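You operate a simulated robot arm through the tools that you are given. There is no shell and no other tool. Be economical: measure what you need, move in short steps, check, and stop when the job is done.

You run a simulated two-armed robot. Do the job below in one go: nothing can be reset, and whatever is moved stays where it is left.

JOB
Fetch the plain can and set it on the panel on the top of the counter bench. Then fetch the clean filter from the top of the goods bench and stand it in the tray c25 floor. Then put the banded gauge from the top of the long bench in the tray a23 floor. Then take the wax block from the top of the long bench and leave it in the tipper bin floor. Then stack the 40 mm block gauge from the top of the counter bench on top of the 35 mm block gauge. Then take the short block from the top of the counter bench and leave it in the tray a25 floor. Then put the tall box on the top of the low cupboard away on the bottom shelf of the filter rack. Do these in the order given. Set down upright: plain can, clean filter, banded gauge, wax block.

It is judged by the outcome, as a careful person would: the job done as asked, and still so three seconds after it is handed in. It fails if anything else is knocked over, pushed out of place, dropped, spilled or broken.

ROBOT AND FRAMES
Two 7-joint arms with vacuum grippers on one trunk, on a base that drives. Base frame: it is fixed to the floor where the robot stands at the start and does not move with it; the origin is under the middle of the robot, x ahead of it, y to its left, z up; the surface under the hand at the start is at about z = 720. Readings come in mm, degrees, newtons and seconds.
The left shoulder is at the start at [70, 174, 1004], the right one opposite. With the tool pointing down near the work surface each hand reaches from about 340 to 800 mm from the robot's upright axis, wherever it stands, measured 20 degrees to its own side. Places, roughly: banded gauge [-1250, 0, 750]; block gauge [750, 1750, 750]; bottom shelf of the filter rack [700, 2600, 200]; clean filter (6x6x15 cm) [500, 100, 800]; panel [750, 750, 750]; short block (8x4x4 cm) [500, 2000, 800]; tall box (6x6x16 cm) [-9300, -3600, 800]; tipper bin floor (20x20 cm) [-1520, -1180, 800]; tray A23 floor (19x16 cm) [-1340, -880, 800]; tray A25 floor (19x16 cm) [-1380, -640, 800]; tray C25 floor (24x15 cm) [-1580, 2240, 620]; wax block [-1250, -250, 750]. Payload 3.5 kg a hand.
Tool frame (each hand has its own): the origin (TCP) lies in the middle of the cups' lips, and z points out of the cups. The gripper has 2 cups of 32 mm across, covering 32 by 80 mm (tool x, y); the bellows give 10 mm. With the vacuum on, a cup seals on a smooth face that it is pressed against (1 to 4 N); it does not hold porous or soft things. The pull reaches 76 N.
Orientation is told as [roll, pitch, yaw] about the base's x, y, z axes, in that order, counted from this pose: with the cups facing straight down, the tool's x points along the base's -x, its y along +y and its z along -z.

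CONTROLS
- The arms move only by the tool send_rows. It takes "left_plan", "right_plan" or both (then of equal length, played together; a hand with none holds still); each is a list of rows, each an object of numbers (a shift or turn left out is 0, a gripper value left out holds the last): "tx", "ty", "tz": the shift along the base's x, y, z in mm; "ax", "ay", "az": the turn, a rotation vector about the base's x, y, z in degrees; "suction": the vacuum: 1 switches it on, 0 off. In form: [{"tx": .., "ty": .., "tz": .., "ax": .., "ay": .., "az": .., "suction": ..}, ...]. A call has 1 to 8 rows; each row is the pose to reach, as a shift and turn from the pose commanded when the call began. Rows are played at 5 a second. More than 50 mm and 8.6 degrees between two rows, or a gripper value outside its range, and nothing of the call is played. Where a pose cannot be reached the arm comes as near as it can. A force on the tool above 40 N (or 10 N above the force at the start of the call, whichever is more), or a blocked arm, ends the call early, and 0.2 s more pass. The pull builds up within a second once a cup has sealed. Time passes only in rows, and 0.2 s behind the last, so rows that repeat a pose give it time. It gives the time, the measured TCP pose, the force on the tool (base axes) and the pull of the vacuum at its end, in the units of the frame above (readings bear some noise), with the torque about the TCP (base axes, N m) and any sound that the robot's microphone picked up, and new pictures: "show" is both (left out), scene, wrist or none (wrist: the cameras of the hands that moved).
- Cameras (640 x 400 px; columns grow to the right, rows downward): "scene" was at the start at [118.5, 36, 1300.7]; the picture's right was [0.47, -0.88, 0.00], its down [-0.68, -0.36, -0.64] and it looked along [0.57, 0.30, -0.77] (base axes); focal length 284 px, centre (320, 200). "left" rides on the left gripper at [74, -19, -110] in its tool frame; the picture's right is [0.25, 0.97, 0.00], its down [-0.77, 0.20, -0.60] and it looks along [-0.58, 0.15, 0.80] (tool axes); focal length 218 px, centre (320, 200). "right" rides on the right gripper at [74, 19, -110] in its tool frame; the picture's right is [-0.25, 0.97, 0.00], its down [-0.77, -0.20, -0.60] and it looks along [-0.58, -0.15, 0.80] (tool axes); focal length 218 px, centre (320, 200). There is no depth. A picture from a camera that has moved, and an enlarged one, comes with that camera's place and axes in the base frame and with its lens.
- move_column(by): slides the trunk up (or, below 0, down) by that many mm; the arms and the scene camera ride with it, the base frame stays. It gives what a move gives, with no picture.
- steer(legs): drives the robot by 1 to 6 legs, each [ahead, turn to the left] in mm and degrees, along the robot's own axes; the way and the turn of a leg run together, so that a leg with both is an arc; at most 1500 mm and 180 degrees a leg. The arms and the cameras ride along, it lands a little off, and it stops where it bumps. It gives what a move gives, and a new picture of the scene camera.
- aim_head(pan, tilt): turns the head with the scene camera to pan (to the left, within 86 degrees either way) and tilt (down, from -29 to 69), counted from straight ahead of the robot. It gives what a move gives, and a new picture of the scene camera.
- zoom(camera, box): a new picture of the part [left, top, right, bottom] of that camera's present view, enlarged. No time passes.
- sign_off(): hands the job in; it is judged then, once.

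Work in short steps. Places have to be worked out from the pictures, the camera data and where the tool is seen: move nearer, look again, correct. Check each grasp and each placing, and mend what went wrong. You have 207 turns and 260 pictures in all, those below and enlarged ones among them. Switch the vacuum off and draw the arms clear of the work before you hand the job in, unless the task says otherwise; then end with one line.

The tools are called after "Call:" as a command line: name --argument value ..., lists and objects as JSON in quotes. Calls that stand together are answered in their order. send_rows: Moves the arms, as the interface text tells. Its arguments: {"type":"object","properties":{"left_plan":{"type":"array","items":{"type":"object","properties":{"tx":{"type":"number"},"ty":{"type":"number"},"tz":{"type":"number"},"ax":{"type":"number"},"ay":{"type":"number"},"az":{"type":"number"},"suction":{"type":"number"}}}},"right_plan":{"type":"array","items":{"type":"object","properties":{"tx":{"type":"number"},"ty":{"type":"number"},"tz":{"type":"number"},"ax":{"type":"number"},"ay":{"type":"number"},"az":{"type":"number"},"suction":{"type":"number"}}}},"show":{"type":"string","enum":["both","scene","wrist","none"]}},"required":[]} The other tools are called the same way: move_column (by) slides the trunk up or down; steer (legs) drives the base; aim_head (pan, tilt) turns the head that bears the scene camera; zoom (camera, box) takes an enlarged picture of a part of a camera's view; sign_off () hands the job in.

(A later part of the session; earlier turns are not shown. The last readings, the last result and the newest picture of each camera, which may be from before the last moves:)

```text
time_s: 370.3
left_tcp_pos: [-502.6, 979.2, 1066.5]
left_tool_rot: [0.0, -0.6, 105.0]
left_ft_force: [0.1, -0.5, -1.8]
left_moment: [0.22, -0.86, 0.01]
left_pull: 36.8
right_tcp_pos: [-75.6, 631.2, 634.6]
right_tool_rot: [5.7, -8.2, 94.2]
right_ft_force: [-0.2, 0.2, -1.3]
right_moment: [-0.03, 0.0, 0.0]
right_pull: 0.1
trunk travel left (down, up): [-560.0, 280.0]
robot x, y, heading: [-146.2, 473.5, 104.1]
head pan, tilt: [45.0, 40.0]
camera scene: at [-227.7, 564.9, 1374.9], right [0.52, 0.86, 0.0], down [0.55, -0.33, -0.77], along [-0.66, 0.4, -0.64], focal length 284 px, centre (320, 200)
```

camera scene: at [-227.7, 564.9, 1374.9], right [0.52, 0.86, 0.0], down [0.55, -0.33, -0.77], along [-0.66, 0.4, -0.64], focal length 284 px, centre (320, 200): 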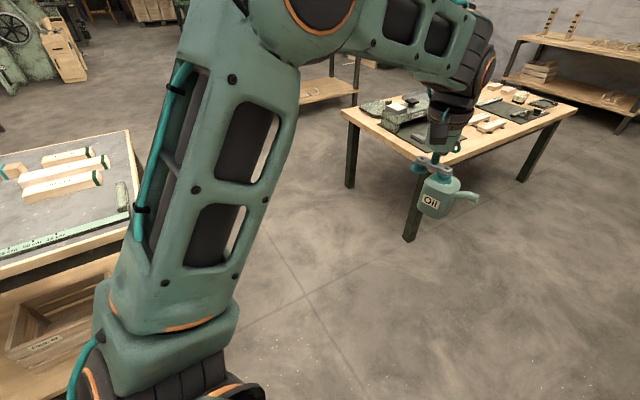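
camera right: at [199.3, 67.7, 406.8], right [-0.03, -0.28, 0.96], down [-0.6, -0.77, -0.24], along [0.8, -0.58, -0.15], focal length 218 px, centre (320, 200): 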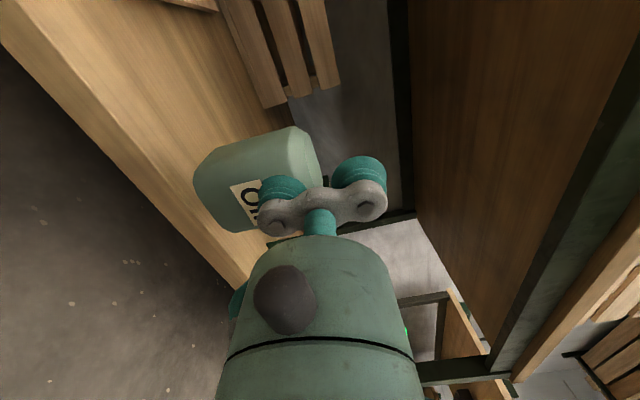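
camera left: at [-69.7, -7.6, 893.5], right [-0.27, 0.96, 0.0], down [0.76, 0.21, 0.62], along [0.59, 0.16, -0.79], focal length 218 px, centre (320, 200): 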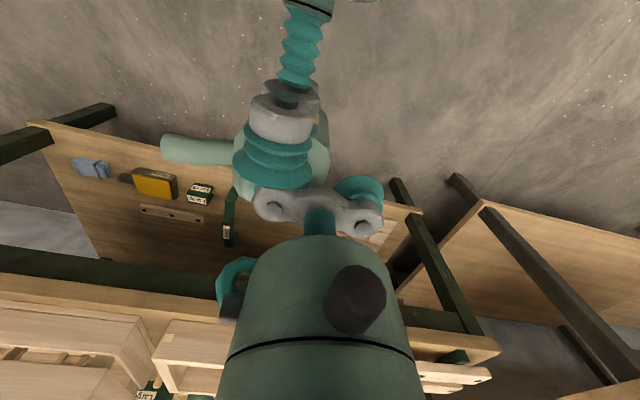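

Blocked again by the right elbow near the bench corner. I turn back a little and look at the elbow.

Call:
steer --legs '[[0, -10]]'

Call:
aim_head --pan -75 --tilt 50

```text
time_s: 371.4
left_tcp_pos: [-409.9, 1035.2, 1066.5]
left_tool_rot: [0.0, -0.4, 95.0]
left_ft_force: [0.4, 0.4, -1.2]
left_moment: [0.04, -0.83, 0.0]
left_pull: 37.7
right_tcp_pos: [-50.3, 617.9, 633.5]
right_tool_rot: [5.6, -8.3, 84.2]
right_ft_force: [-0.4, -1.1, 0.0]
right_moment: [-0.01, -0.03, -0.01]
right_pull: 0.1
trunk travel left (down, up): [-560.0, 280.0]
robot x, y, heading: [-140.2, 475.2, 94.0]
head pan, tilt: [45.0, 40.0]
camera scene: at [-210.3, 580.0, 1375.0], right [0.66, 0.75, 0.0], down [0.48, -0.42, -0.77], along [-0.58, 0.5, -0.64], focal length 284 px, centre (320, 200)
```

scene: 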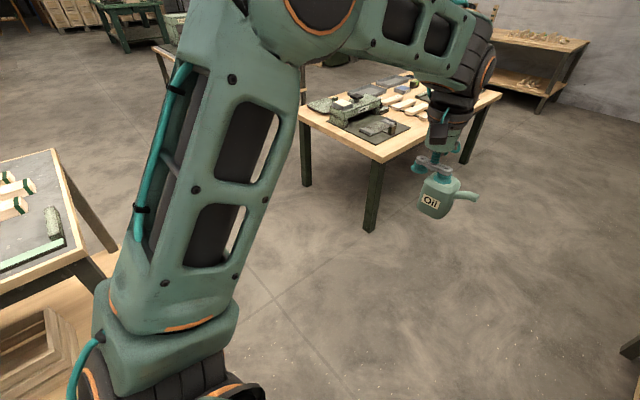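

```text
time_s: 373.4
left_tcp_pos: [-410.2, 1035.7, 1065.6]
left_tool_rot: [0.1, -0.5, 95.0]
left_ft_force: [0.0, -0.3, -1.2]
left_moment: [0.05, -0.86, -0.01]
left_pull: 38.1
right_tcp_pos: [-49.0, 617.7, 634.0]
right_tool_rot: [5.6, -8.2, 84.1]
right_ft_force: [0.3, 0.3, -0.4]
right_moment: [-0.03, 0.0, 0.01]
right_pull: 0.3
trunk travel left (down, up): [-560.0, 280.0]
robot x, y, heading: [-143.0, 475.4, 94.0]
head pan, tilt: [-75.0, 50.0]
camera scene: at [-73.8, 549.1, 1360.8], right [0.32, -0.95, 0.0], down [-0.72, -0.25, -0.64], along [0.61, 0.21, -0.77], focal length 284 px, centre (320, 200)
```

scene: 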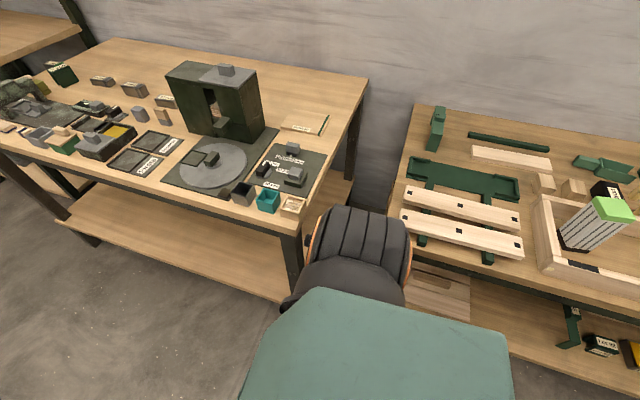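

The elbow is in the free gap between the benches with nothing above it. Raising the trunk lifts it clear of both bench tops; then I can turn freely.

Call:
move_column --by 275

Call:
steer --legs '[[0, 42], [300, 0], [0, -45], [300, 0], [0, -137]]'

Call:
aim_head --pan 45 --tilt 45

```text
time_s: 376.2
left_tcp_pos: [-409.6, 1034.5, 1339.1]
left_tool_rot: [0.0, -0.5, 95.0]
left_ft_force: [0.3, 0.1, -1.8]
left_moment: [0.05, -0.86, 0.0]
left_pull: 37.5
right_tcp_pos: [-49.4, 617.3, 909.0]
right_tool_rot: [5.6, -8.1, 84.0]
right_ft_force: [-0.6, 0.6, 0.3]
right_moment: [-0.01, -0.01, 0.01]
right_pull: 0.0
trunk travel left (down, up): [-835.0, 5.0]
robot x, y, heading: [-144.9, 473.0, 94.2]
head pan, tilt: [-75.0, 50.0]
```

```text
time_s: 389.5
left_tcp_pos: [206.5, 738.2, 1340.1]
left_tool_rot: [-0.1, -0.6, -43.4]
left_ft_force: [-0.2, -1.1, -1.5]
left_moment: [-0.61, 0.63, 0.02]
left_pull: 37.9
right_tcp_pos: [-339.4, 812.3, 908.6]
right_tool_rot: [5.5, -8.2, -54.2]
right_ft_force: [0.6, 0.7, 0.0]
right_moment: [-0.01, -0.02, 0.01]
right_pull: 0.1
trunk travel left (down, up): [-835.0, 5.0]
robot x, y, heading: [-363.7, 984.8, -44.4]
head pan, tilt: [-75.0, 50.0]
camera scene: at [-365.8, 878.9, 1635.8], right [-0.87, 0.49, 0.0], down [0.38, 0.67, -0.64], along [-0.32, -0.56, -0.77], focal length 284 px, centre (320, 200)
```

scene: 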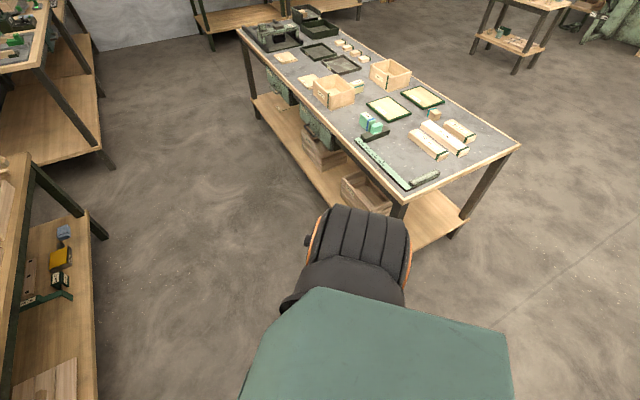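

```text
time_s: 391.5
left_tcp_pos: [206.1, 738.3, 1340.8]
left_tool_rot: [0.1, -0.6, -43.4]
left_ft_force: [-0.5, 0.3, -1.5]
left_moment: [-0.57, 0.61, 0.01]
left_pull: 38.1
right_tcp_pos: [-338.9, 811.9, 909.2]
right_tool_rot: [5.6, -8.2, -54.3]
right_ft_force: [0.5, -0.5, -0.5]
right_moment: [-0.01, 0.01, 0.0]
right_pull: 0.0
trunk travel left (down, up): [-835.0, 5.0]
robot x, y, heading: [-365.4, 984.6, -44.6]
head pan, tilt: [45.0, 45.0]
camera scene: at [-246.6, 946.5, 1642.7], right [0.01, -1.0, 0.0], down [-0.71, -0.01, -0.71], along [0.71, 0.01, -0.71], focal length 284 px, centre (320, 200)
```

scene: 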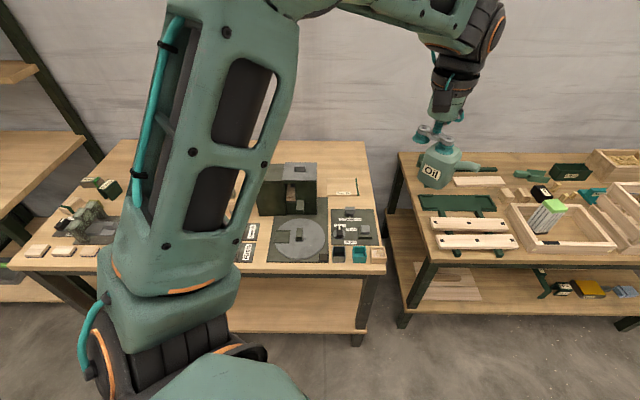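

All undisturbed. I advance towards the bench.

Call:
steer --legs '[[390, 0]]'

Call:
aim_head --pan 60 --tilt 50

```text
time_s: 393.9
left_tcp_pos: [485.2, 468.8, 1340.8]
left_tool_rot: [0.1, -0.6, -43.2]
left_ft_force: [-0.4, 0.3, -1.4]
left_moment: [-0.6, 0.57, 0.02]
left_pull: 37.6
right_tcp_pos: [-61.6, 540.2, 909.1]
right_tool_rot: [5.5, -8.2, -54.1]
right_ft_force: [0.4, -0.8, 0.4]
right_moment: [-0.02, -0.01, -0.01]
right_pull: 0.0
trunk travel left (down, up): [-835.0, 5.0]
robot x, y, heading: [-80.9, 708.8, -44.2]
head pan, tilt: [45.0, 45.0]
camera scene: at [31.0, 675.5, 1642.8], right [0.01, -1.0, 0.0], down [-0.71, -0.01, -0.71], along [0.71, 0.01, -0.71], focal length 284 px, centre (320, 200)
```

scene: 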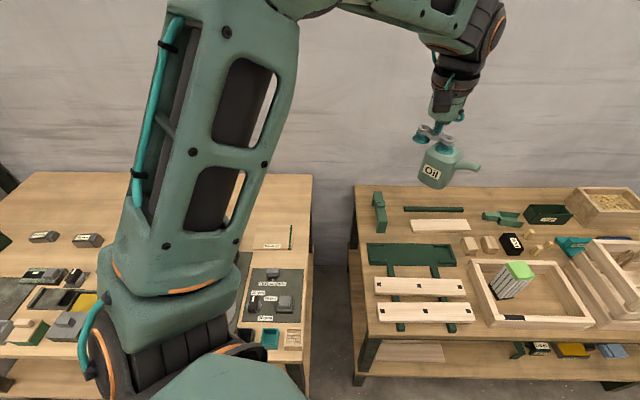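

```text
time_s: 394.7
left_tcp_pos: [485.9, 467.3, 1340.8]
left_tool_rot: [0.0, -0.4, -43.2]
left_ft_force: [0.2, -0.6, -1.3]
left_moment: [-0.61, 0.59, 0.0]
left_pull: 37.7
right_tcp_pos: [-60.4, 539.6, 907.8]
right_tool_rot: [5.7, -8.1, -54.1]
right_ft_force: [-0.2, 0.0, -0.5]
right_moment: [0.04, 0.06, 0.02]
right_pull: 0.2
trunk travel left (down, up): [-835.0, 5.0]
robot x, y, heading: [-83.4, 710.9, -44.4]
head pan, tilt: [60.0, 50.0]
camera scene: at [25.4, 693.7, 1635.7], right [0.27, -0.96, 0.0], down [-0.74, -0.21, -0.64], along [0.62, 0.17, -0.77], focal length 284 px, centre (320, 200)
```

scene: 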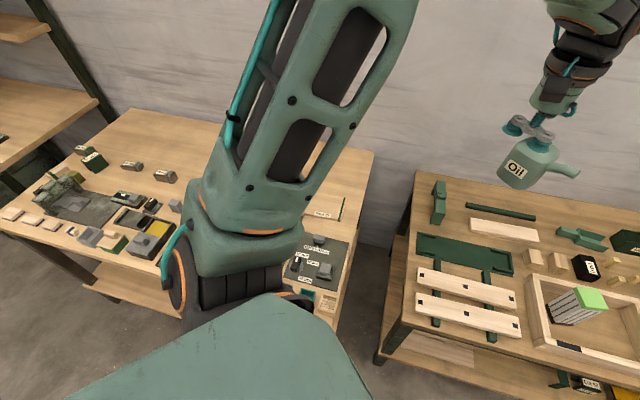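

I lower the trunk to working height and bring the can over the panel with the left hand, turning it to yaw 0.

Call:
move_column --by -335

Call:
send_rows --left_plan '[{"tx": 15, "ty": 45, "az": 5}, {"tx": 30, "ty": 90, "az": 10}, {"tx": 45, "ty": 135, "az": 15}, {"tx": 60, "ty": 180, "az": 21}, {"tx": 80, "ty": 220, "az": 27}, {"tx": 105, "ty": 260, "az": 33}, {"tx": 130, "ty": 300, "az": 38}, {"tx": 160, "ty": 335, "az": 43}]' --show "none"

Call:
aim_head --pan 52 --tilt 40

```text
time_s: 398.0
left_tcp_pos: [486.8, 469.3, 1006.3]
left_tool_rot: [0.0, -0.5, -43.2]
left_ft_force: [-0.4, -0.3, -1.2]
left_moment: [-0.61, 0.56, 0.01]
left_pull: 37.5
right_tcp_pos: [-60.5, 539.4, 574.2]
right_tool_rot: [5.6, -8.1, -54.1]
right_ft_force: [0.0, -0.4, 0.1]
right_moment: [-0.02, 0.0, 0.03]
right_pull: 0.2
trunk travel left (down, up): [-500.0, 340.0]
robot x, y, heading: [-86.0, 709.9, -44.2]
head pan, tilt: [60.0, 50.0]
```

```text
time_s: 399.8
left_tcp_pos: [648.7, 806.3, 1004.1]
left_tool_rot: [0.0, -0.4, -0.1]
left_ft_force: [0.1, -0.5, -1.3]
left_moment: [-0.85, 0.0, 0.0]
left_pull: 37.5
right_tcp_pos: [-59.8, 540.2, 574.6]
right_tool_rot: [5.5, -8.2, -54.1]
right_ft_force: [0.7, 0.8, 0.2]
right_moment: [0.0, 0.0, 0.03]
right_pull: 0.1
trunk travel left (down, up): [-500.0, 340.0]
robot x, y, heading: [-86.8, 709.2, -44.3]
head pan, tilt: [60.0, 50.0]
```

```text
time_s: 400.5
left_tcp_pos: [645.9, 803.5, 1005.1]
left_tool_rot: [0.0, -0.4, -0.2]
left_ft_force: [-0.5, 0.3, -0.9]
left_moment: [-0.88, 0.02, 0.05]
left_pull: 37.6
right_tcp_pos: [-59.9, 539.4, 574.2]
right_tool_rot: [5.6, -8.2, -54.2]
right_ft_force: [-0.8, -0.3, 0.4]
right_moment: [-0.02, 0.03, 0.03]
right_pull: 0.0
trunk travel left (down, up): [-500.0, 340.0]
robot x, y, heading: [-85.9, 707.1, -44.1]
head pan, tilt: [52.0, 40.0]
camera scene: at [34.7, 685.0, 1314.9], right [0.14, -0.99, 0.0], down [-0.64, -0.09, -0.77], along [0.76, 0.1, -0.64], focal length 284 px, centre (320, 200)
```

scene: 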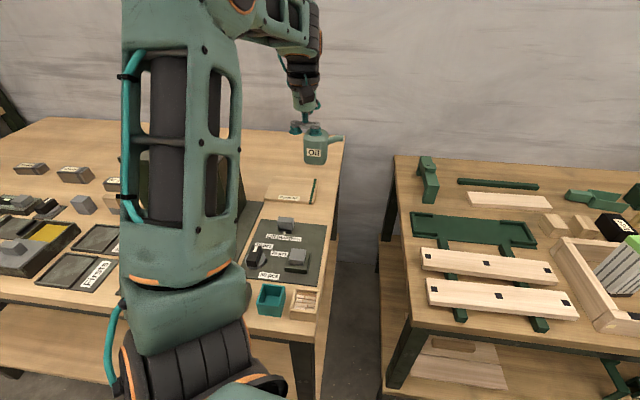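

Panel refined to x 708–838, y 811–966. I move the can over it and descend part way.

Call:
send_rows --left_plan '[{"tx": 26, "ty": 20}, {"tx": 52, "ty": 39}, {"tx": 79, "ty": 59}, {"tx": 105, "ty": 78}, {"tx": 105, "ty": 78, "tz": -45}, {"tx": 105, "ty": 78, "tz": -90}, {"tx": 105, "ty": 78, "tz": -130}, {"tx": 105, "ty": 78, "tz": -165}]'

Call:
zoom --camera "scene" --box '[230, 110, 370, 220]'

```text
time_s: 402.2
left_tcp_pos: [755.4, 882.3, 870.0]
left_tool_rot: [0.2, -2.2, -0.1]
left_ft_force: [7.0, 4.6, 31.0]
left_moment: [-1.23, 0.68, 0.1]
left_pull: 38.3
right_tcp_pos: [-61.5, 539.7, 575.6]
right_tool_rot: [5.8, -8.2, -54.0]
right_ft_force: [-0.5, -0.3, 0.1]
right_moment: [0.02, 0.0, 0.0]
right_pull: 0.2
trunk travel left (down, up): [-500.0, 340.0]
robot x, y, heading: [-83.6, 710.5, -44.2]
head pan, tilt: [52.0, 40.0]
stopped in row 8 (left hand): the force on the tool passed its limit at 77 N (the readings are from after the stop); the commanded pose is now the measured one
camera scene: at [33.0, 684.9, 1315.5], right [0.14, -0.99, 0.0], down [-0.64, -0.09, -0.77], along [0.76, 0.1, -0.64], focal length 284 px, centre (320, 200)
camera left: at [678.0, 862.6, 978.4], right [-0.25, 0.97, -0.01], down [0.75, 0.2, 0.63], along [0.62, 0.15, -0.77], focal length 218 px, centre (320, 200)
```

scene: 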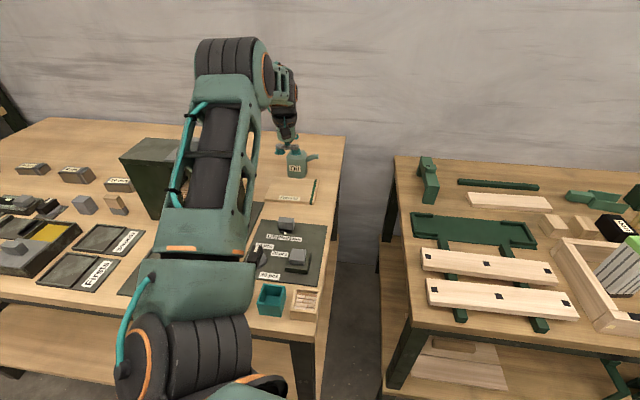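
left: 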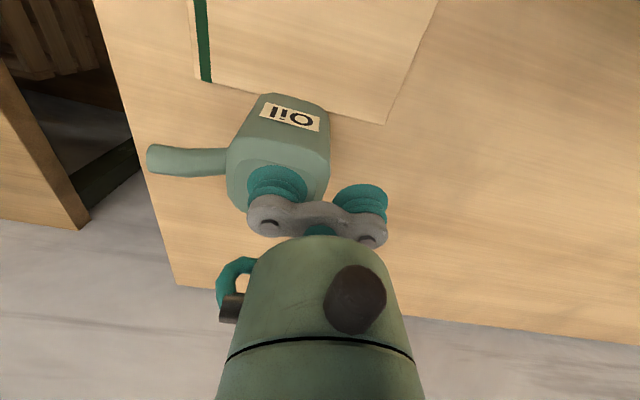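

```text
3.64 times, centred on (300, 165) of scene
camera zoom: at [33.0, 684.9, 1315.5], right [0.14, -0.99, 0.0], down [-0.64, -0.09, -0.77], along [0.76, 0.1, -0.64], focal length 1031 px, centre (393, 327)
```

zoom: 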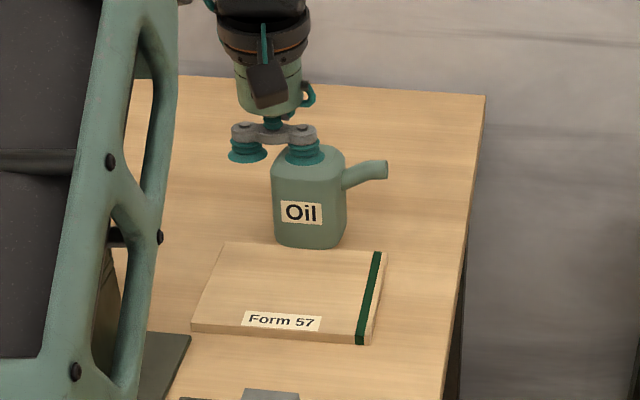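

Contact came at z 870: the counter top is higher (≈797), so the panel is really nearer: about x 613–736, y 780–920. I lift and shift the can back over its centre.

Call:
send_rows --left_plan '[{"tz": 20}, {"tz": 45}, {"tz": 45, "tx": -27, "ty": -6}, {"tz": 45, "tx": -54, "ty": -12}, {"tz": 45, "tx": -80, "ty": -17}, {"tz": 45, "tx": -80, "ty": -17}]'

Call:
zoom --camera "scene" --box '[230, 110, 370, 220]'

```text
time_s: 403.6
left_tcp_pos: [675.6, 865.8, 909.5]
left_tool_rot: [0.1, -1.8, 0.0]
left_ft_force: [0.9, -0.1, -1.5]
left_moment: [-0.89, 0.15, 0.1]
left_pull: 37.6
right_tcp_pos: [-60.3, 538.8, 573.8]
right_tool_rot: [5.5, -8.2, -54.0]
right_ft_force: [0.5, -0.6, -0.5]
right_moment: [0.0, -0.01, -0.01]
right_pull: 0.1
trunk travel left (down, up): [-500.0, 340.0]
robot x, y, heading: [-87.4, 708.4, -44.2]
head pan, tilt: [52.0, 40.0]
camera scene: at [35.9, 685.3, 1314.8], right [0.14, -0.99, 0.0], down [-0.64, -0.09, -0.77], along [0.76, 0.1, -0.64], focal length 284 px, centre (320, 200)
camera left: at [598.6, 845.2, 1019.0], right [-0.25, 0.97, -0.01], down [0.75, 0.2, 0.63], along [0.61, 0.15, -0.78], focal length 218 px, centre (320, 200)
```

scene: 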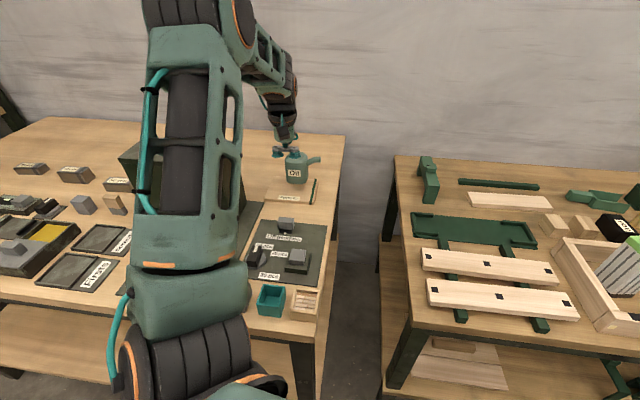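
left: 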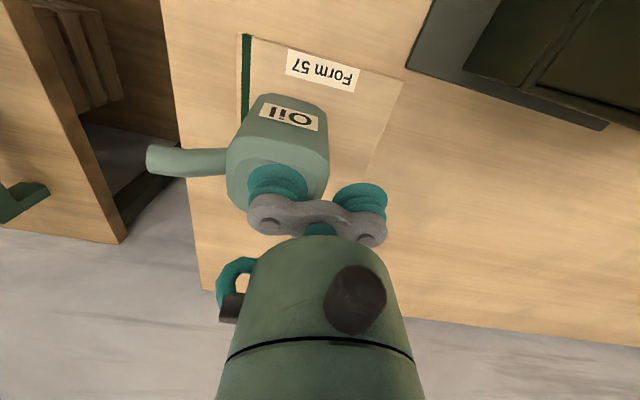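

```text
3.64 times, centred on (300, 165) of scene
camera zoom: at [35.9, 685.3, 1314.8], right [0.14, -0.99, 0.0], down [-0.64, -0.09, -0.77], along [0.76, 0.1, -0.64], focal length 1031 px, centre (393, 327)
```

zoom: 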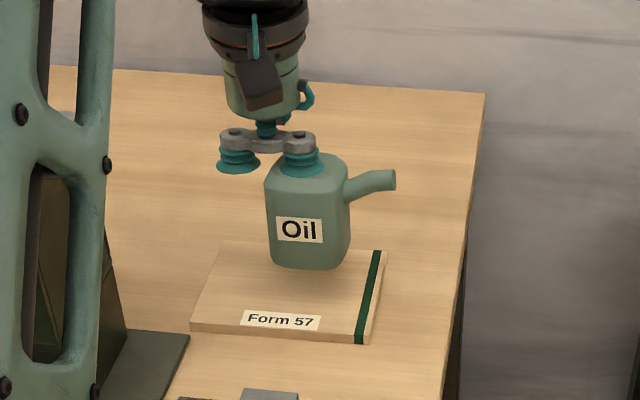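

Positioned over the panel. I lower gently until contact.

Call:
send_rows --left_plan '[{"tz": -15}, {"tz": -22}, {"tz": -26}, {"tz": -29}, {"tz": -32}, {"tz": -34}]' --show "none"

```text
time_s: 405.0
left_tcp_pos: [674.7, 864.9, 877.5]
left_tool_rot: [0.1, -1.7, -0.2]
left_ft_force: [-0.9, -0.5, 2.6]
left_moment: [-0.98, 0.07, 0.06]
left_pull: 38.0
right_tcp_pos: [-60.1, 539.7, 575.2]
right_tool_rot: [5.6, -8.2, -54.1]
right_ft_force: [0.4, 0.2, -0.8]
right_moment: [0.01, 0.0, 0.01]
right_pull: 0.1
trunk travel left (down, up): [-500.0, 340.0]
robot x, y, heading: [-85.0, 708.1, -44.3]
head pan, tilt: [52.0, 40.0]
```

Light contact (2.6 N). I press 2 mm more, release, and lift away.

Call:
send_rows --left_plan '[{"tz": -2}, {"tz": -3, "suction": 0}, {"tz": -3, "suction": 0}, {"tz": -3, "suction": 0}, {"tz": 5}, {"tz": 25}, {"tz": 60}, {"tz": 100}]' --show "wrist"

Call:
zoom --camera "scene" --box '[230, 110, 370, 220]'

```text
time_s: 406.8
left_tcp_pos: [675.9, 864.8, 977.0]
left_tool_rot: [0.1, -1.8, -0.1]
left_ft_force: [0.2, -0.3, 0.7]
left_moment: [-0.01, 0.01, 0.0]
left_pull: 0.1
right_tcp_pos: [-58.8, 538.6, 574.4]
right_tool_rot: [5.5, -8.2, -53.9]
right_ft_force: [0.3, 0.1, 0.5]
right_moment: [-0.01, 0.0, -0.02]
right_pull: 0.1
trunk travel left (down, up): [-500.0, 340.0]
robot x, y, heading: [-82.9, 710.2, -44.1]
head pan, tilt: [52.0, 40.0]
camera left: at [598.3, 845.6, 1085.9], right [-0.25, 0.97, -0.01], down [0.75, 0.2, 0.63], along [0.61, 0.15, -0.78], focal length 218 px, centre (320, 200)
```

left: 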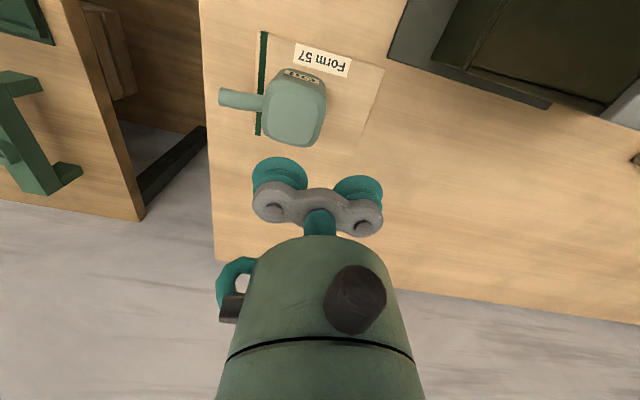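

```text
3.64 times, centred on (300, 165) of scene
camera zoom: at [34.2, 685.0, 1315.0], right [0.14, -0.99, 0.0], down [-0.64, -0.09, -0.77], along [0.76, 0.1, -0.64], focal length 1031 px, centre (393, 327)
```

zoom: 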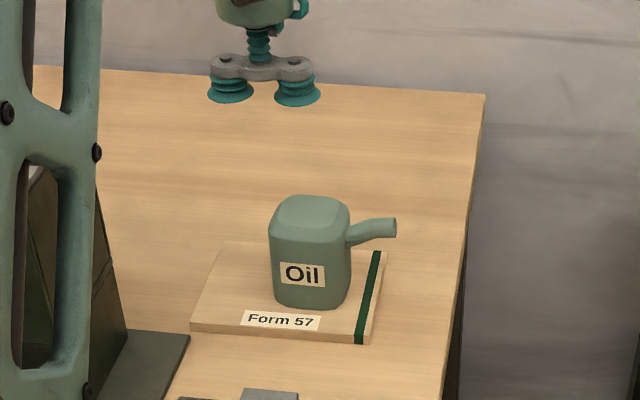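

The plain can stands on the panel. Next the clean filter at about [505, 68] on the goods bench. I raise the trunk to clear the machine, back away and drive round to face the goods bench.

Call:
move_column --by 320

Call:
steer --legs '[[-300, 0], [0, -46], [1000, 0], [0, 90]]'

Call:
aim_head --pan 10 --tilt 45

```text
time_s: 410.0
left_tcp_pos: [676.1, 865.8, 1294.8]
left_tool_rot: [0.1, -1.8, 0.0]
left_ft_force: [0.4, -0.5, 0.3]
left_moment: [0.03, 0.0, -0.04]
left_pull: 0.0
right_tcp_pos: [-59.7, 539.6, 894.6]
right_tool_rot: [5.6, -8.2, -54.0]
right_ft_force: [-0.1, -0.2, -0.9]
right_moment: [0.02, 0.0, -0.02]
right_pull: 0.1
trunk travel left (down, up): [-820.0, 20.0]
robot x, y, heading: [-84.9, 710.5, -44.4]
head pan, tilt: [52.0, 40.0]
```

```text
time_s: 422.8
left_tcp_pos: [142.5, 552.5, 1296.2]
left_tool_rot: [0.1, -1.7, 43.2]
left_ft_force: [0.0, 0.1, 0.1]
left_moment: [0.02, 0.0, -0.04]
left_pull: 0.1
right_tcp_pos: [-171.8, -189.2, 893.9]
right_tool_rot: [5.5, -8.2, -10.8]
right_ft_force: [-0.1, 0.7, -0.1]
right_moment: [0.01, 0.0, -0.02]
right_pull: 0.0
trunk travel left (down, up): [-820.0, 20.0]
robot x, y, heading: [-305.5, -83.5, -1.1]
head pan, tilt: [52.0, 40.0]
camera scene: at [-201.2, -18.2, 1634.9], right [0.78, -0.63, 0.0], down [-0.4, -0.5, -0.77], along [0.48, 0.6, -0.64], focal length 284 px, centre (320, 200)
```

scene: 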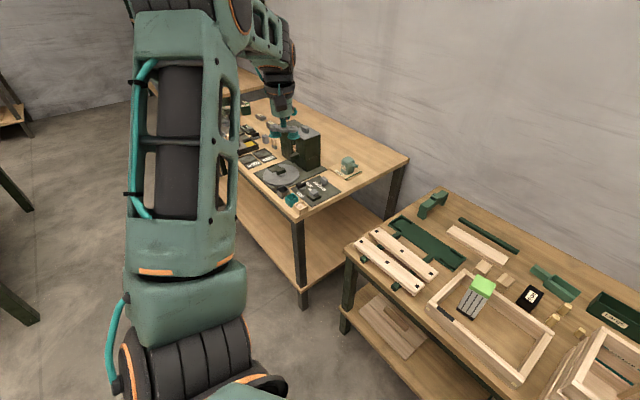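

```text
time_s: 423.8
left_tcp_pos: [142.6, 552.1, 1297.2]
left_tool_rot: [0.2, -1.8, 43.1]
left_ft_force: [-0.9, -0.1, -0.3]
left_moment: [0.0, -0.03, 0.01]
left_pull: 0.0
right_tcp_pos: [-170.8, -189.0, 895.7]
right_tool_rot: [5.7, -8.3, -10.8]
right_ft_force: [-0.1, -0.2, 0.7]
right_moment: [-0.04, -0.05, 0.03]
right_pull: 0.1
trunk travel left (down, up): [-820.0, 20.0]
robot x, y, heading: [-306.4, -83.7, -1.1]
head pan, tilt: [10.0, 45.0]
camera scene: at [-174.3, -71.3, 1627.7], right [0.16, -0.99, 0.0], down [-0.7, -0.11, -0.71], along [0.7, 0.11, -0.71], focal length 284 px, centre (320, 200)
```

scene: 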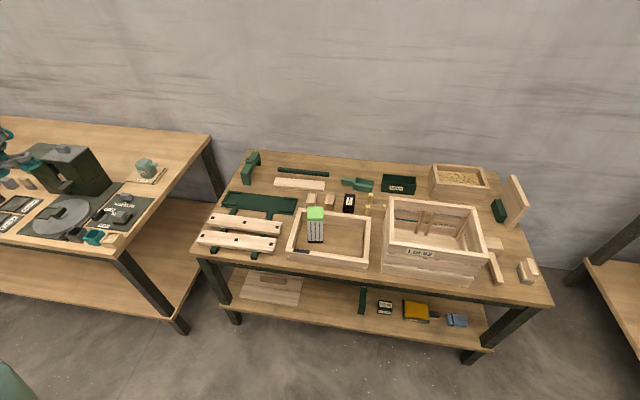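

I drive forward and swing the left hand above the filter.

Call:
steer --legs '[[180, 1]]'

Call:
send_rows --left_plan '[{"tx": 18, "ty": -44, "az": -5}, {"tx": 36, "ty": -88, "az": -10}, {"tx": 54, "ty": -132, "az": -16}, {"tx": 72, "ty": -176, "az": -22}, {"tx": 90, "ty": -220, "az": -28}, {"tx": 108, "ty": -264, "az": -34}, {"tx": 124, "ty": -308, "az": -39}, {"tx": 140, "ty": -352, "az": -44}]' --show "none"

Call:
send_rows --left_plan '[{"tx": 10, "ty": -40}, {"tx": 20, "ty": -80}, {"tx": 30, "ty": -115}]'

```text
time_s: 425.3
left_tcp_pos: [309.2, 558.1, 1298.3]
left_tool_rot: [0.0, -1.8, 44.1]
left_ft_force: [-0.2, 0.9, 0.3]
left_moment: [-0.02, -0.02, -0.05]
left_pull: 0.0
right_tcp_pos: [7.3, -188.7, 894.8]
right_tool_rot: [5.6, -8.2, -10.0]
right_ft_force: [0.4, -0.4, -0.4]
right_moment: [0.01, -0.03, 0.0]
right_pull: 0.0
trunk travel left (down, up): [-820.0, 20.0]
robot x, y, heading: [-127.9, -83.7, 0.1]
head pan, tilt: [10.0, 45.0]
camera scene: at [0.3, -71.3, 1627.9], right [0.17, -0.99, 0.0], down [-0.7, -0.12, -0.71], along [0.7, 0.12, -0.71], focal length 284 px, centre (320, 200)
```

scene: 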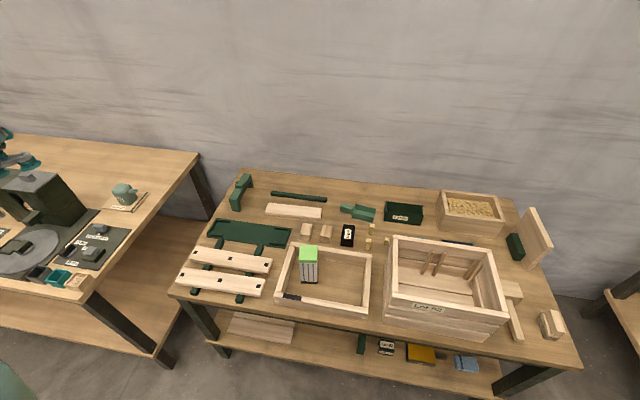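

```text
time_s: 427.1
left_tcp_pos: [450.4, 204.5, 1295.6]
left_tool_rot: [0.3, -1.8, 0.0]
left_ft_force: [0.3, -0.4, -0.4]
left_moment: [0.05, -0.02, -0.01]
left_pull: 0.0
right_tcp_pos: [8.8, -190.6, 894.2]
right_tool_rot: [5.7, -8.1, -9.9]
right_ft_force: [-0.1, 0.3, 0.5]
right_moment: [0.0, 0.0, 0.0]
right_pull: 0.2
trunk travel left (down, up): [-820.0, 20.0]
robot x, y, heading: [-128.6, -84.6, -0.1]
head pan, tilt: [10.0, 45.0]
```

```text
time_s: 427.9
left_tcp_pos: [480.8, 90.1, 1295.8]
left_tool_rot: [0.1, -1.7, 0.2]
left_ft_force: [0.0, 0.0, -0.2]
left_moment: [0.01, 0.01, 0.03]
left_pull: 0.1
right_tcp_pos: [9.6, -188.5, 893.9]
right_tool_rot: [5.6, -8.1, -9.9]
right_ft_force: [-0.2, 0.3, 0.9]
right_moment: [-0.02, 0.03, -0.03]
right_pull: 0.0
trunk travel left (down, up): [-820.0, 20.0]
robot x, y, heading: [-128.2, -85.1, 0.1]
head pan, tilt: [10.0, 45.0]
camera scene: at [3.5, -71.6, 1627.6], right [0.17, -0.99, 0.0], down [-0.7, -0.12, -0.71], along [0.7, 0.12, -0.71], focal length 284 px, centre (320, 200)
camera left: at [404.0, 69.6, 1405.3], right [-0.25, 0.97, -0.01], down [0.75, 0.2, 0.63], along [0.61, 0.15, -0.78], focal length 218 px, centre (320, 200)
```

scene: 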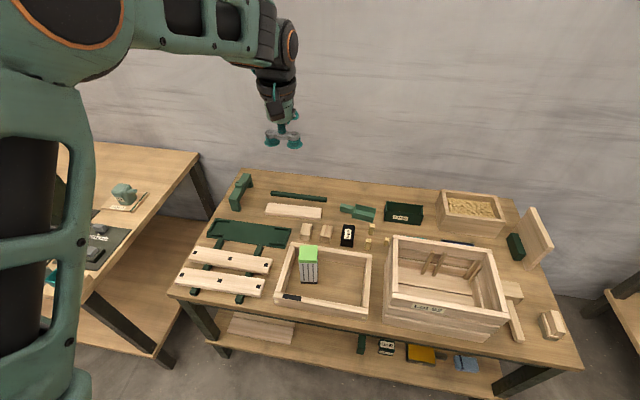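
left: 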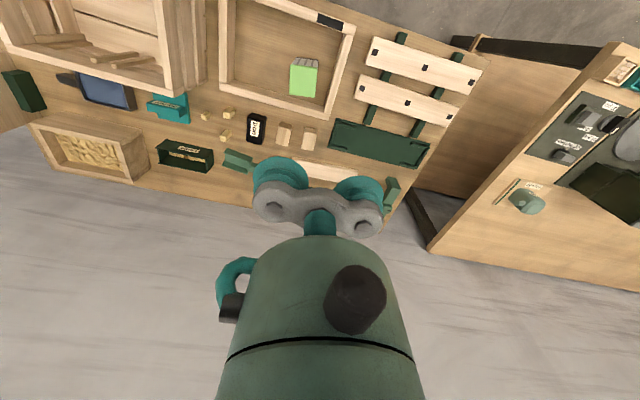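

Filter top centre ≈ [512, 51, 865]. I align the -y cup over it and lower the trunk.

Call:
send_rows --left_plan '[{"tx": 31, "ty": -15}]' --show "none"

Call:
move_column --by -345

Call:
zoom --camera "left" --box '[200, 0, 440, 240]'

Call:
aim_head --pan 12 --tilt 35

```text
time_s: 428.3
left_tcp_pos: [513.8, 73.1, 1294.9]
left_tool_rot: [0.0, -1.7, 0.0]
left_ft_force: [0.9, 0.3, 0.1]
left_moment: [-0.02, 0.04, 0.0]
left_pull: 0.1
right_tcp_pos: [10.7, -189.7, 893.5]
right_tool_rot: [5.5, -8.1, -9.9]
right_ft_force: [0.7, -0.4, 1.0]
right_moment: [0.04, 0.02, -0.02]
right_pull: 0.1
trunk travel left (down, up): [-820.0, 20.0]
robot x, y, heading: [-130.4, -80.4, -0.1]
head pan, tilt: [10.0, 45.0]
```

```text
time_s: 431.7
left_tcp_pos: [511.6, 74.9, 950.9]
left_tool_rot: [0.0, -1.7, 0.0]
left_ft_force: [-0.3, 0.1, 0.3]
left_moment: [-0.02, 0.02, 0.0]
left_pull: 0.0
right_tcp_pos: [8.6, -188.8, 549.5]
right_tool_rot: [5.6, -8.2, -9.9]
right_ft_force: [0.7, 0.1, -0.6]
right_moment: [0.03, -0.02, -0.03]
right_pull: 0.1
trunk travel left (down, up): [-475.0, 365.0]
robot x, y, heading: [-129.7, -82.9, 0.1]
head pan, tilt: [10.0, 45.0]
```

```text
1.67 times, centred on (320, 120) of left
camera zoom: at [435.0, 55.4, 1059.9], right [-0.25, 0.97, -0.01], down [0.75, 0.2, 0.63], along [0.61, 0.15, -0.78], focal length 364 px, centre (320, 333)
```

zoom: 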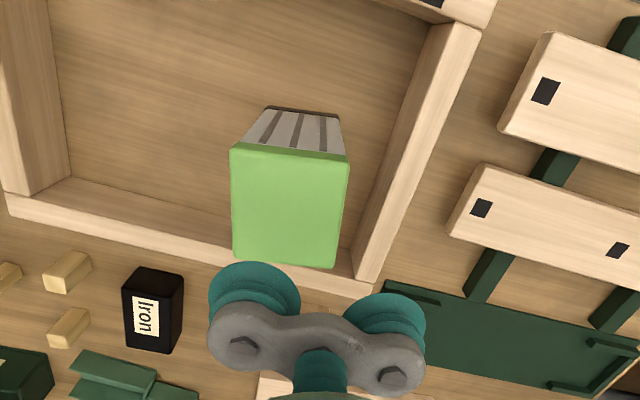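

```text
time_s: 432.4
left_tcp_pos: [512.2, 74.8, 951.8]
left_tool_rot: [0.1, -1.7, 0.0]
left_ft_force: [0.3, -0.1, -0.1]
left_moment: [-0.01, 0.02, 0.0]
left_pull: 0.0
right_tcp_pos: [8.5, -189.1, 548.6]
right_tool_rot: [5.5, -8.1, -10.0]
right_ft_force: [0.6, 0.3, -1.0]
right_moment: [-0.02, 0.01, -0.01]
right_pull: 0.0
trunk travel left (down, up): [-475.0, 365.0]
robot x, y, heading: [-123.0, -82.9, 0.1]
head pan, tilt: [12.0, 35.0]
camera scene: at [9.1, -67.2, 1297.4], right [0.21, -0.98, 0.0], down [-0.56, -0.12, -0.82], along [0.8, 0.17, -0.57], focal length 284 px, centre (320, 200)
```

scene: 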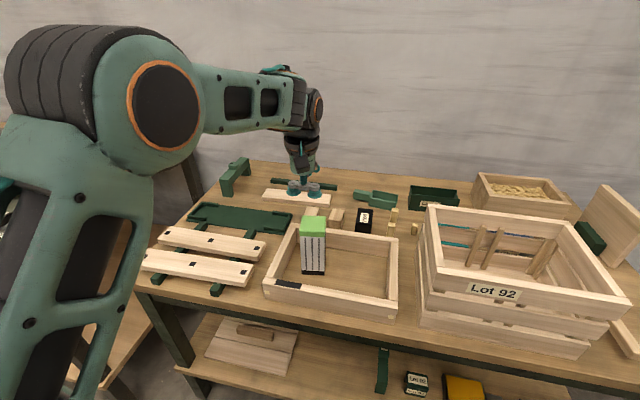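

Alignment is within a few mm. I descend with vacuum on.

Call:
send_rows --left_plan '[{"tx": -3, "ty": 3, "tz": -40, "suction": 1}, {"tx": -3, "ty": 3, "tz": -70}, {"tx": -3, "ty": 3, "tz": -78}, {"tx": -3, "ty": 3, "tz": -83}, {"tx": -3, "ty": 3, "tz": -87}, {"tx": -3, "ty": 3, "tz": -91}, {"tx": -3, "ty": 3, "tz": -95}, {"tx": -3, "ty": 3, "tz": -98}]' --show "none"

```text
time_s: 434.1
left_tcp_pos: [510.2, 79.1, 859.3]
left_tool_rot: [0.1, -2.4, 0.1]
left_ft_force: [2.3, 2.6, 15.7]
left_moment: [-0.9, 0.26, -0.08]
left_pull: 37.9
right_tcp_pos: [9.0, -188.4, 549.2]
right_tool_rot: [5.6, -8.2, -9.9]
right_ft_force: [-0.7, -0.4, 0.7]
right_moment: [-0.02, -0.01, -0.03]
right_pull: 0.0
trunk travel left (down, up): [-475.0, 365.0]
robot x, y, heading: [-127.0, -83.7, -0.1]
head pan, tilt: [12.0, 35.0]
stopped in row 8 (left hand): the force on the tool passed its limit at 42 N (the readings are from after the stop); the commanded pose is now the measured one
```

Sealed. I lift the filter clear of the frame.

Call:
send_rows --left_plan '[{"tz": 8}, {"tz": 25}, {"tz": 55}, {"tz": 90}, {"tz": 130}, {"tz": 170}, {"tz": 200}]' --show "scene"

```text
time_s: 435.8
left_tcp_pos: [510.6, 78.3, 1056.4]
left_tool_rot: [0.1, -2.0, 0.1]
left_ft_force: [-0.6, -0.1, -2.9]
left_moment: [-0.71, -0.02, 0.02]
left_pull: 38.1
right_tcp_pos: [8.8, -188.8, 549.9]
right_tool_rot: [5.6, -8.2, -9.9]
right_ft_force: [-0.2, -0.4, 0.1]
right_moment: [0.01, 0.02, 0.01]
right_pull: 0.0
trunk travel left (down, up): [-475.0, 365.0]
robot x, y, heading: [-129.9, -83.6, 0.0]
head pan, tilt: [12.0, 35.0]
camera scene: at [9.1, -67.1, 1297.5], right [0.21, -0.98, 0.0], down [-0.56, -0.12, -0.82], along [0.8, 0.17, -0.57], focal length 284 px, centre (320, 200)
```

scene: 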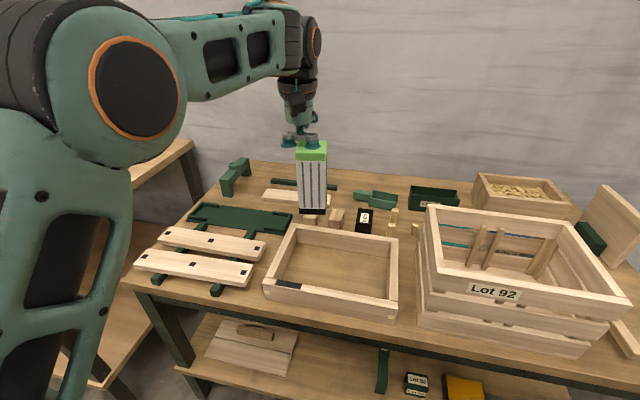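

Filter is held. I raise the trunk and drive to the west side of the middle bench, where tray C25 should be.

Call:
move_column --by 345

Call:
steer --legs '[[-200, 0], [0, 90], [1150, 0], [0, 90], [1500, 0], [360, 0]]'

Call:
aim_head --pan -60 --tilt 35

```text
time_s: 439.1
left_tcp_pos: [512.4, 77.8, 1401.0]
left_tool_rot: [0.0, -2.0, 0.2]
left_ft_force: [-0.8, -0.2, -1.7]
left_moment: [-0.66, 0.0, 0.05]
left_pull: 37.6
right_tcp_pos: [9.5, -188.6, 893.8]
right_tool_rot: [5.7, -8.2, -9.9]
right_ft_force: [-0.3, 0.2, 0.2]
right_moment: [0.0, 0.02, 0.0]
right_pull: 0.0
trunk travel left (down, up): [-820.0, 20.0]
robot x, y, heading: [-126.5, -86.1, -0.3]
head pan, tilt: [12.0, 35.0]
```

```text
time_s: 462.9
left_tcp_pos: [-2835.5, 936.3, 1401.2]
left_tool_rot: [0.0, -2.1, 179.9]
left_ft_force: [0.3, -0.1, -2.9]
left_moment: [0.64, -0.01, 0.04]
left_pull: 37.5
right_tcp_pos: [-2333.2, 1200.1, 894.0]
right_tool_rot: [5.7, -8.2, 169.9]
right_ft_force: [0.0, 1.1, 0.2]
right_moment: [0.0, -0.04, 0.03]
right_pull: 0.1
trunk travel left (down, up): [-820.0, 20.0]
robot x, y, heading: [-2199.5, 1095.9, 179.6]
head pan, tilt: [12.0, 35.0]
camera scene: at [-2332.7, 1077.6, 1642.6], right [-0.2, 0.98, 0.0], down [0.56, 0.12, -0.82], along [-0.8, -0.17, -0.57], focal length 284 px, centre (320, 200)
```

scene: 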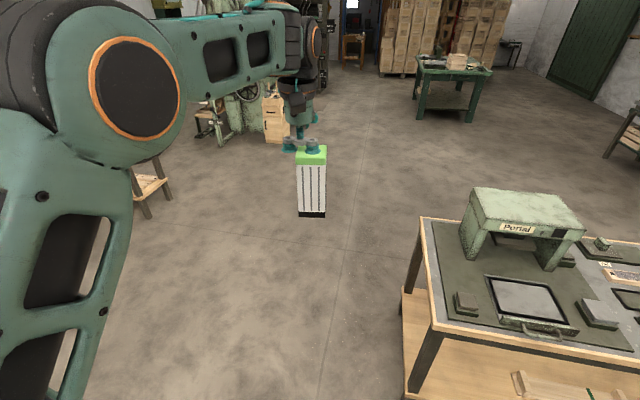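

```text
time_s: 464.3
left_tcp_pos: [-2837.3, 936.4, 1401.2]
left_tool_rot: [0.1, -2.1, 179.9]
left_ft_force: [1.2, -1.0, -3.5]
left_moment: [0.65, 0.0, 0.04]
left_pull: 37.4
right_tcp_pos: [-2334.5, 1200.1, 894.2]
right_tool_rot: [5.6, -8.2, 169.9]
right_ft_force: [0.4, 0.0, -1.4]
right_moment: [-0.02, -0.01, 0.01]
right_pull: 0.1
trunk travel left (down, up): [-820.0, 20.0]
robot x, y, heading: [-2194.8, 1098.1, 179.6]
head pan, tilt: [-60.0, 35.0]
camera scene: at [-2291.7, 1171.8, 1642.5], right [0.87, 0.5, 0.0], down [0.28, -0.5, -0.82], along [-0.41, 0.71, -0.57], focal length 284 px, centre (320, 200)
```

scene: 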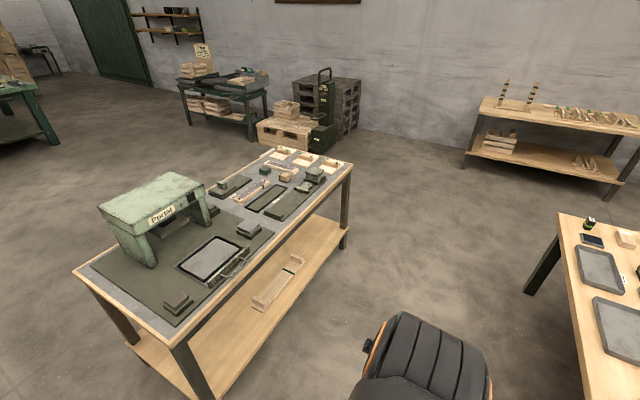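

Trays seen: the southern one is around [-1567, 2300]. I go north alongside and turn to face the bench.

Call:
steer --legs '[[0, -90], [1020, 0], [0, -90]]'

Call:
aim_head --pan 5 --tilt 50

```text
time_s: 477.2
left_tcp_pos: [-1548.4, 2271.6, 1401.8]
left_tool_rot: [0.2, -2.2, -0.6]
left_ft_force: [-0.1, 0.5, -2.2]
left_moment: [-0.63, -0.01, 0.02]
left_pull: 37.8
right_tcp_pos: [-2054.4, 2009.9, 895.4]
right_tool_rot: [5.6, -8.1, -10.5]
right_ft_force: [-0.2, 0.4, -0.3]
right_moment: [0.01, 0.01, -0.03]
right_pull: 0.0
trunk travel left (down, up): [-820.0, 20.0]
robot x, y, heading: [-2189.8, 2116.9, -0.7]
head pan, tilt: [-60.0, 35.0]
camera scene: at [-2095.4, 2037.2, 1642.5], right [-0.87, -0.49, 0.0], down [-0.28, 0.5, -0.82], along [0.4, -0.71, -0.57], focal length 284 px, centre (320, 200)
```

scene: 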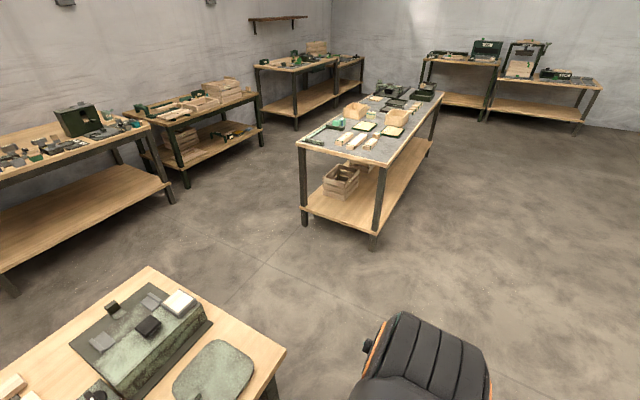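

```text
time_s: 478.6
left_tcp_pos: [-1549.2, 2270.7, 1400.6]
left_tool_rot: [0.1, -2.1, -0.6]
left_ft_force: [0.0, -0.4, -2.9]
left_moment: [-0.61, 0.01, 0.03]
left_pull: 37.4
right_tcp_pos: [-2054.3, 2010.1, 894.5]
right_tool_rot: [5.6, -8.0, -10.5]
right_ft_force: [-0.1, 0.0, 0.0]
right_moment: [0.0, -0.01, 0.0]
right_pull: 0.1
trunk travel left (down, up): [-820.0, 20.0]
robot x, y, heading: [-2188.4, 2117.3, -0.6]
head pan, tilt: [5.0, 50.0]
camera scene: at [-2061.7, 2119.3, 1620.7], right [0.07, -1.0, 0.0], down [-0.76, -0.06, -0.64], along [0.64, 0.05, -0.77], focal length 284 px, centre (320, 200)
```

scene: 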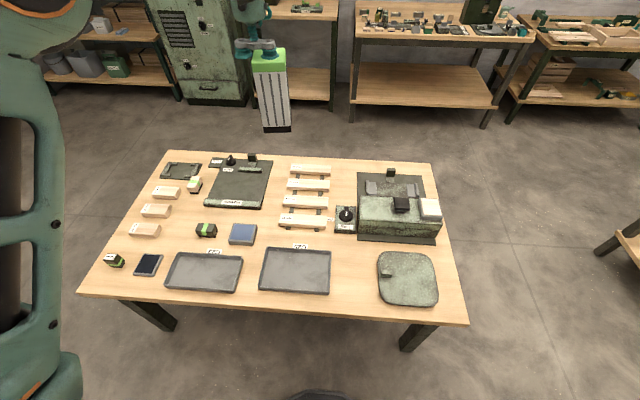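

Two trays are labelled at their far sides; I zoom to read them.

Call:
zoom --camera "scene" --box '[150, 230, 350, 310]'

```text
3.20 times, centred on (250, 270) of scene
camera zoom: at [-2061.7, 2119.3, 1620.7], right [0.07, -1.0, 0.0], down [-0.76, -0.06, -0.64], along [0.64, 0.05, -0.77], focal length 907 px, centre (544, -24)
```

zoom: 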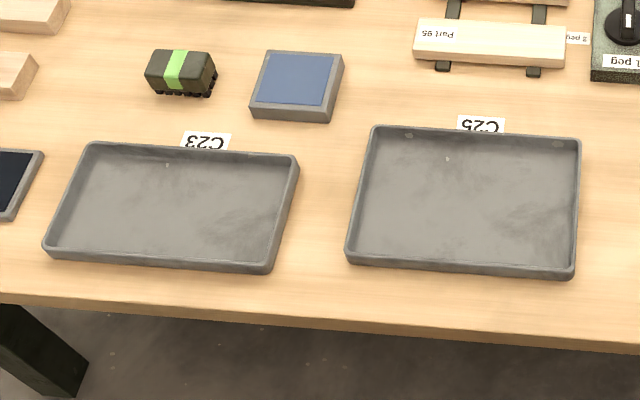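

C25 is the southern tray, centre ≈ [-1583, 2250]. I shift the hand slightly and lower the trunk.

Call:
send_rows --left_plan '[{"tx": -32, "ty": 3}, {"tx": -32, "ty": 3}]' --show "none"

Call:
move_column --by -400

Call:
send_rows --left_plan '[{"tz": -45}, {"tz": -90}, {"tz": -135}, {"tz": -180}]'

```text
time_s: 479.2
left_tcp_pos: [-1579.6, 2273.8, 1399.9]
left_tool_rot: [0.1, -2.0, -0.5]
left_ft_force: [-0.2, 0.9, -3.0]
left_moment: [-0.6, 0.0, 0.02]
left_pull: 38.0
right_tcp_pos: [-2054.1, 2008.8, 893.8]
right_tool_rot: [5.6, -8.2, -10.5]
right_ft_force: [0.0, -0.7, 0.8]
right_moment: [-0.01, 0.04, 0.0]
right_pull: 0.1
trunk travel left (down, up): [-820.0, 20.0]
robot x, y, heading: [-2191.4, 2112.0, -0.7]
head pan, tilt: [5.0, 50.0]
```

```text
time_s: 483.0
left_tcp_pos: [-1580.3, 2274.2, 1001.1]
left_tool_rot: [0.1, -2.1, -0.5]
left_ft_force: [-0.2, 0.2, -2.7]
left_moment: [-0.61, 0.02, 0.03]
left_pull: 37.7
right_tcp_pos: [-2055.2, 2009.2, 494.5]
right_tool_rot: [5.6, -8.1, -10.6]
right_ft_force: [-0.4, -0.2, 0.4]
right_moment: [-0.01, 0.01, 0.03]
right_pull: 0.1
trunk travel left (down, up): [-420.0, 420.0]
robot x, y, heading: [-2192.5, 2116.6, -0.5]
head pan, tilt: [5.0, 50.0]
```

```text
time_s: 484.0
left_tcp_pos: [-1581.2, 2275.3, 819.2]
left_tool_rot: [0.1, -2.2, -0.5]
left_ft_force: [0.4, 0.0, -2.3]
left_moment: [-0.66, -0.01, 0.02]
left_pull: 37.8
right_tcp_pos: [-2054.0, 2009.6, 495.2]
right_tool_rot: [5.5, -8.1, -10.6]
right_ft_force: [-0.2, 0.2, 0.6]
right_moment: [0.02, -0.03, 0.0]
right_pull: 0.1
trunk travel left (down, up): [-420.0, 420.0]
robot x, y, heading: [-2192.0, 2114.9, -0.8]
head pan, tilt: [5.0, 50.0]
camera scene: at [-2061.1, 2119.6, 1220.7], right [0.08, -1.0, 0.0], down [-0.76, -0.06, -0.64], along [0.64, 0.05, -0.77], focal length 284 px, centre (320, 200)
camera left: at [-1659.5, 2255.9, 928.8], right [-0.24, 0.97, -0.01], down [0.75, 0.19, 0.63], along [0.61, 0.15, -0.78], focal length 218 px, centre (320, 200)
```

scene: 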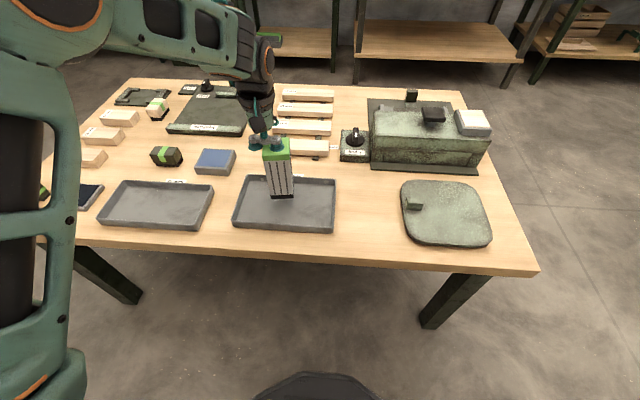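
left: 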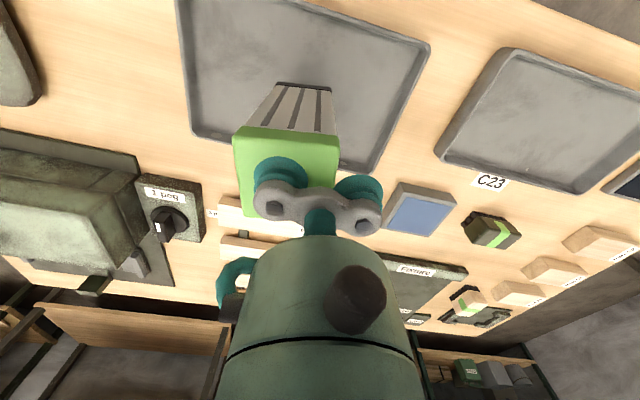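

The filter is centred over the tray. I lower it to contact.

Call:
send_rows --left_plan '[{"tz": -30}, {"tz": -38}, {"tz": -42}, {"tz": -46}, {"tz": -49}, {"tz": -52}]' --show "none"

```text
time_s: 485.4
left_tcp_pos: [-1581.3, 2274.2, 772.0]
left_tool_rot: [0.2, -2.6, -0.4]
left_ft_force: [5.2, 3.2, 28.1]
left_moment: [-1.08, -0.06, 0.11]
left_pull: 37.5
right_tcp_pos: [-2055.8, 2008.5, 494.5]
right_tool_rot: [5.6, -8.3, -10.5]
right_ft_force: [0.3, -0.3, 0.3]
right_moment: [-0.01, 0.05, 0.02]
right_pull: 0.2
trunk travel left (down, up): [-420.0, 420.0]
robot x, y, heading: [-2192.3, 2113.5, -0.8]
head pan, tilt: [5.0, 50.0]
```

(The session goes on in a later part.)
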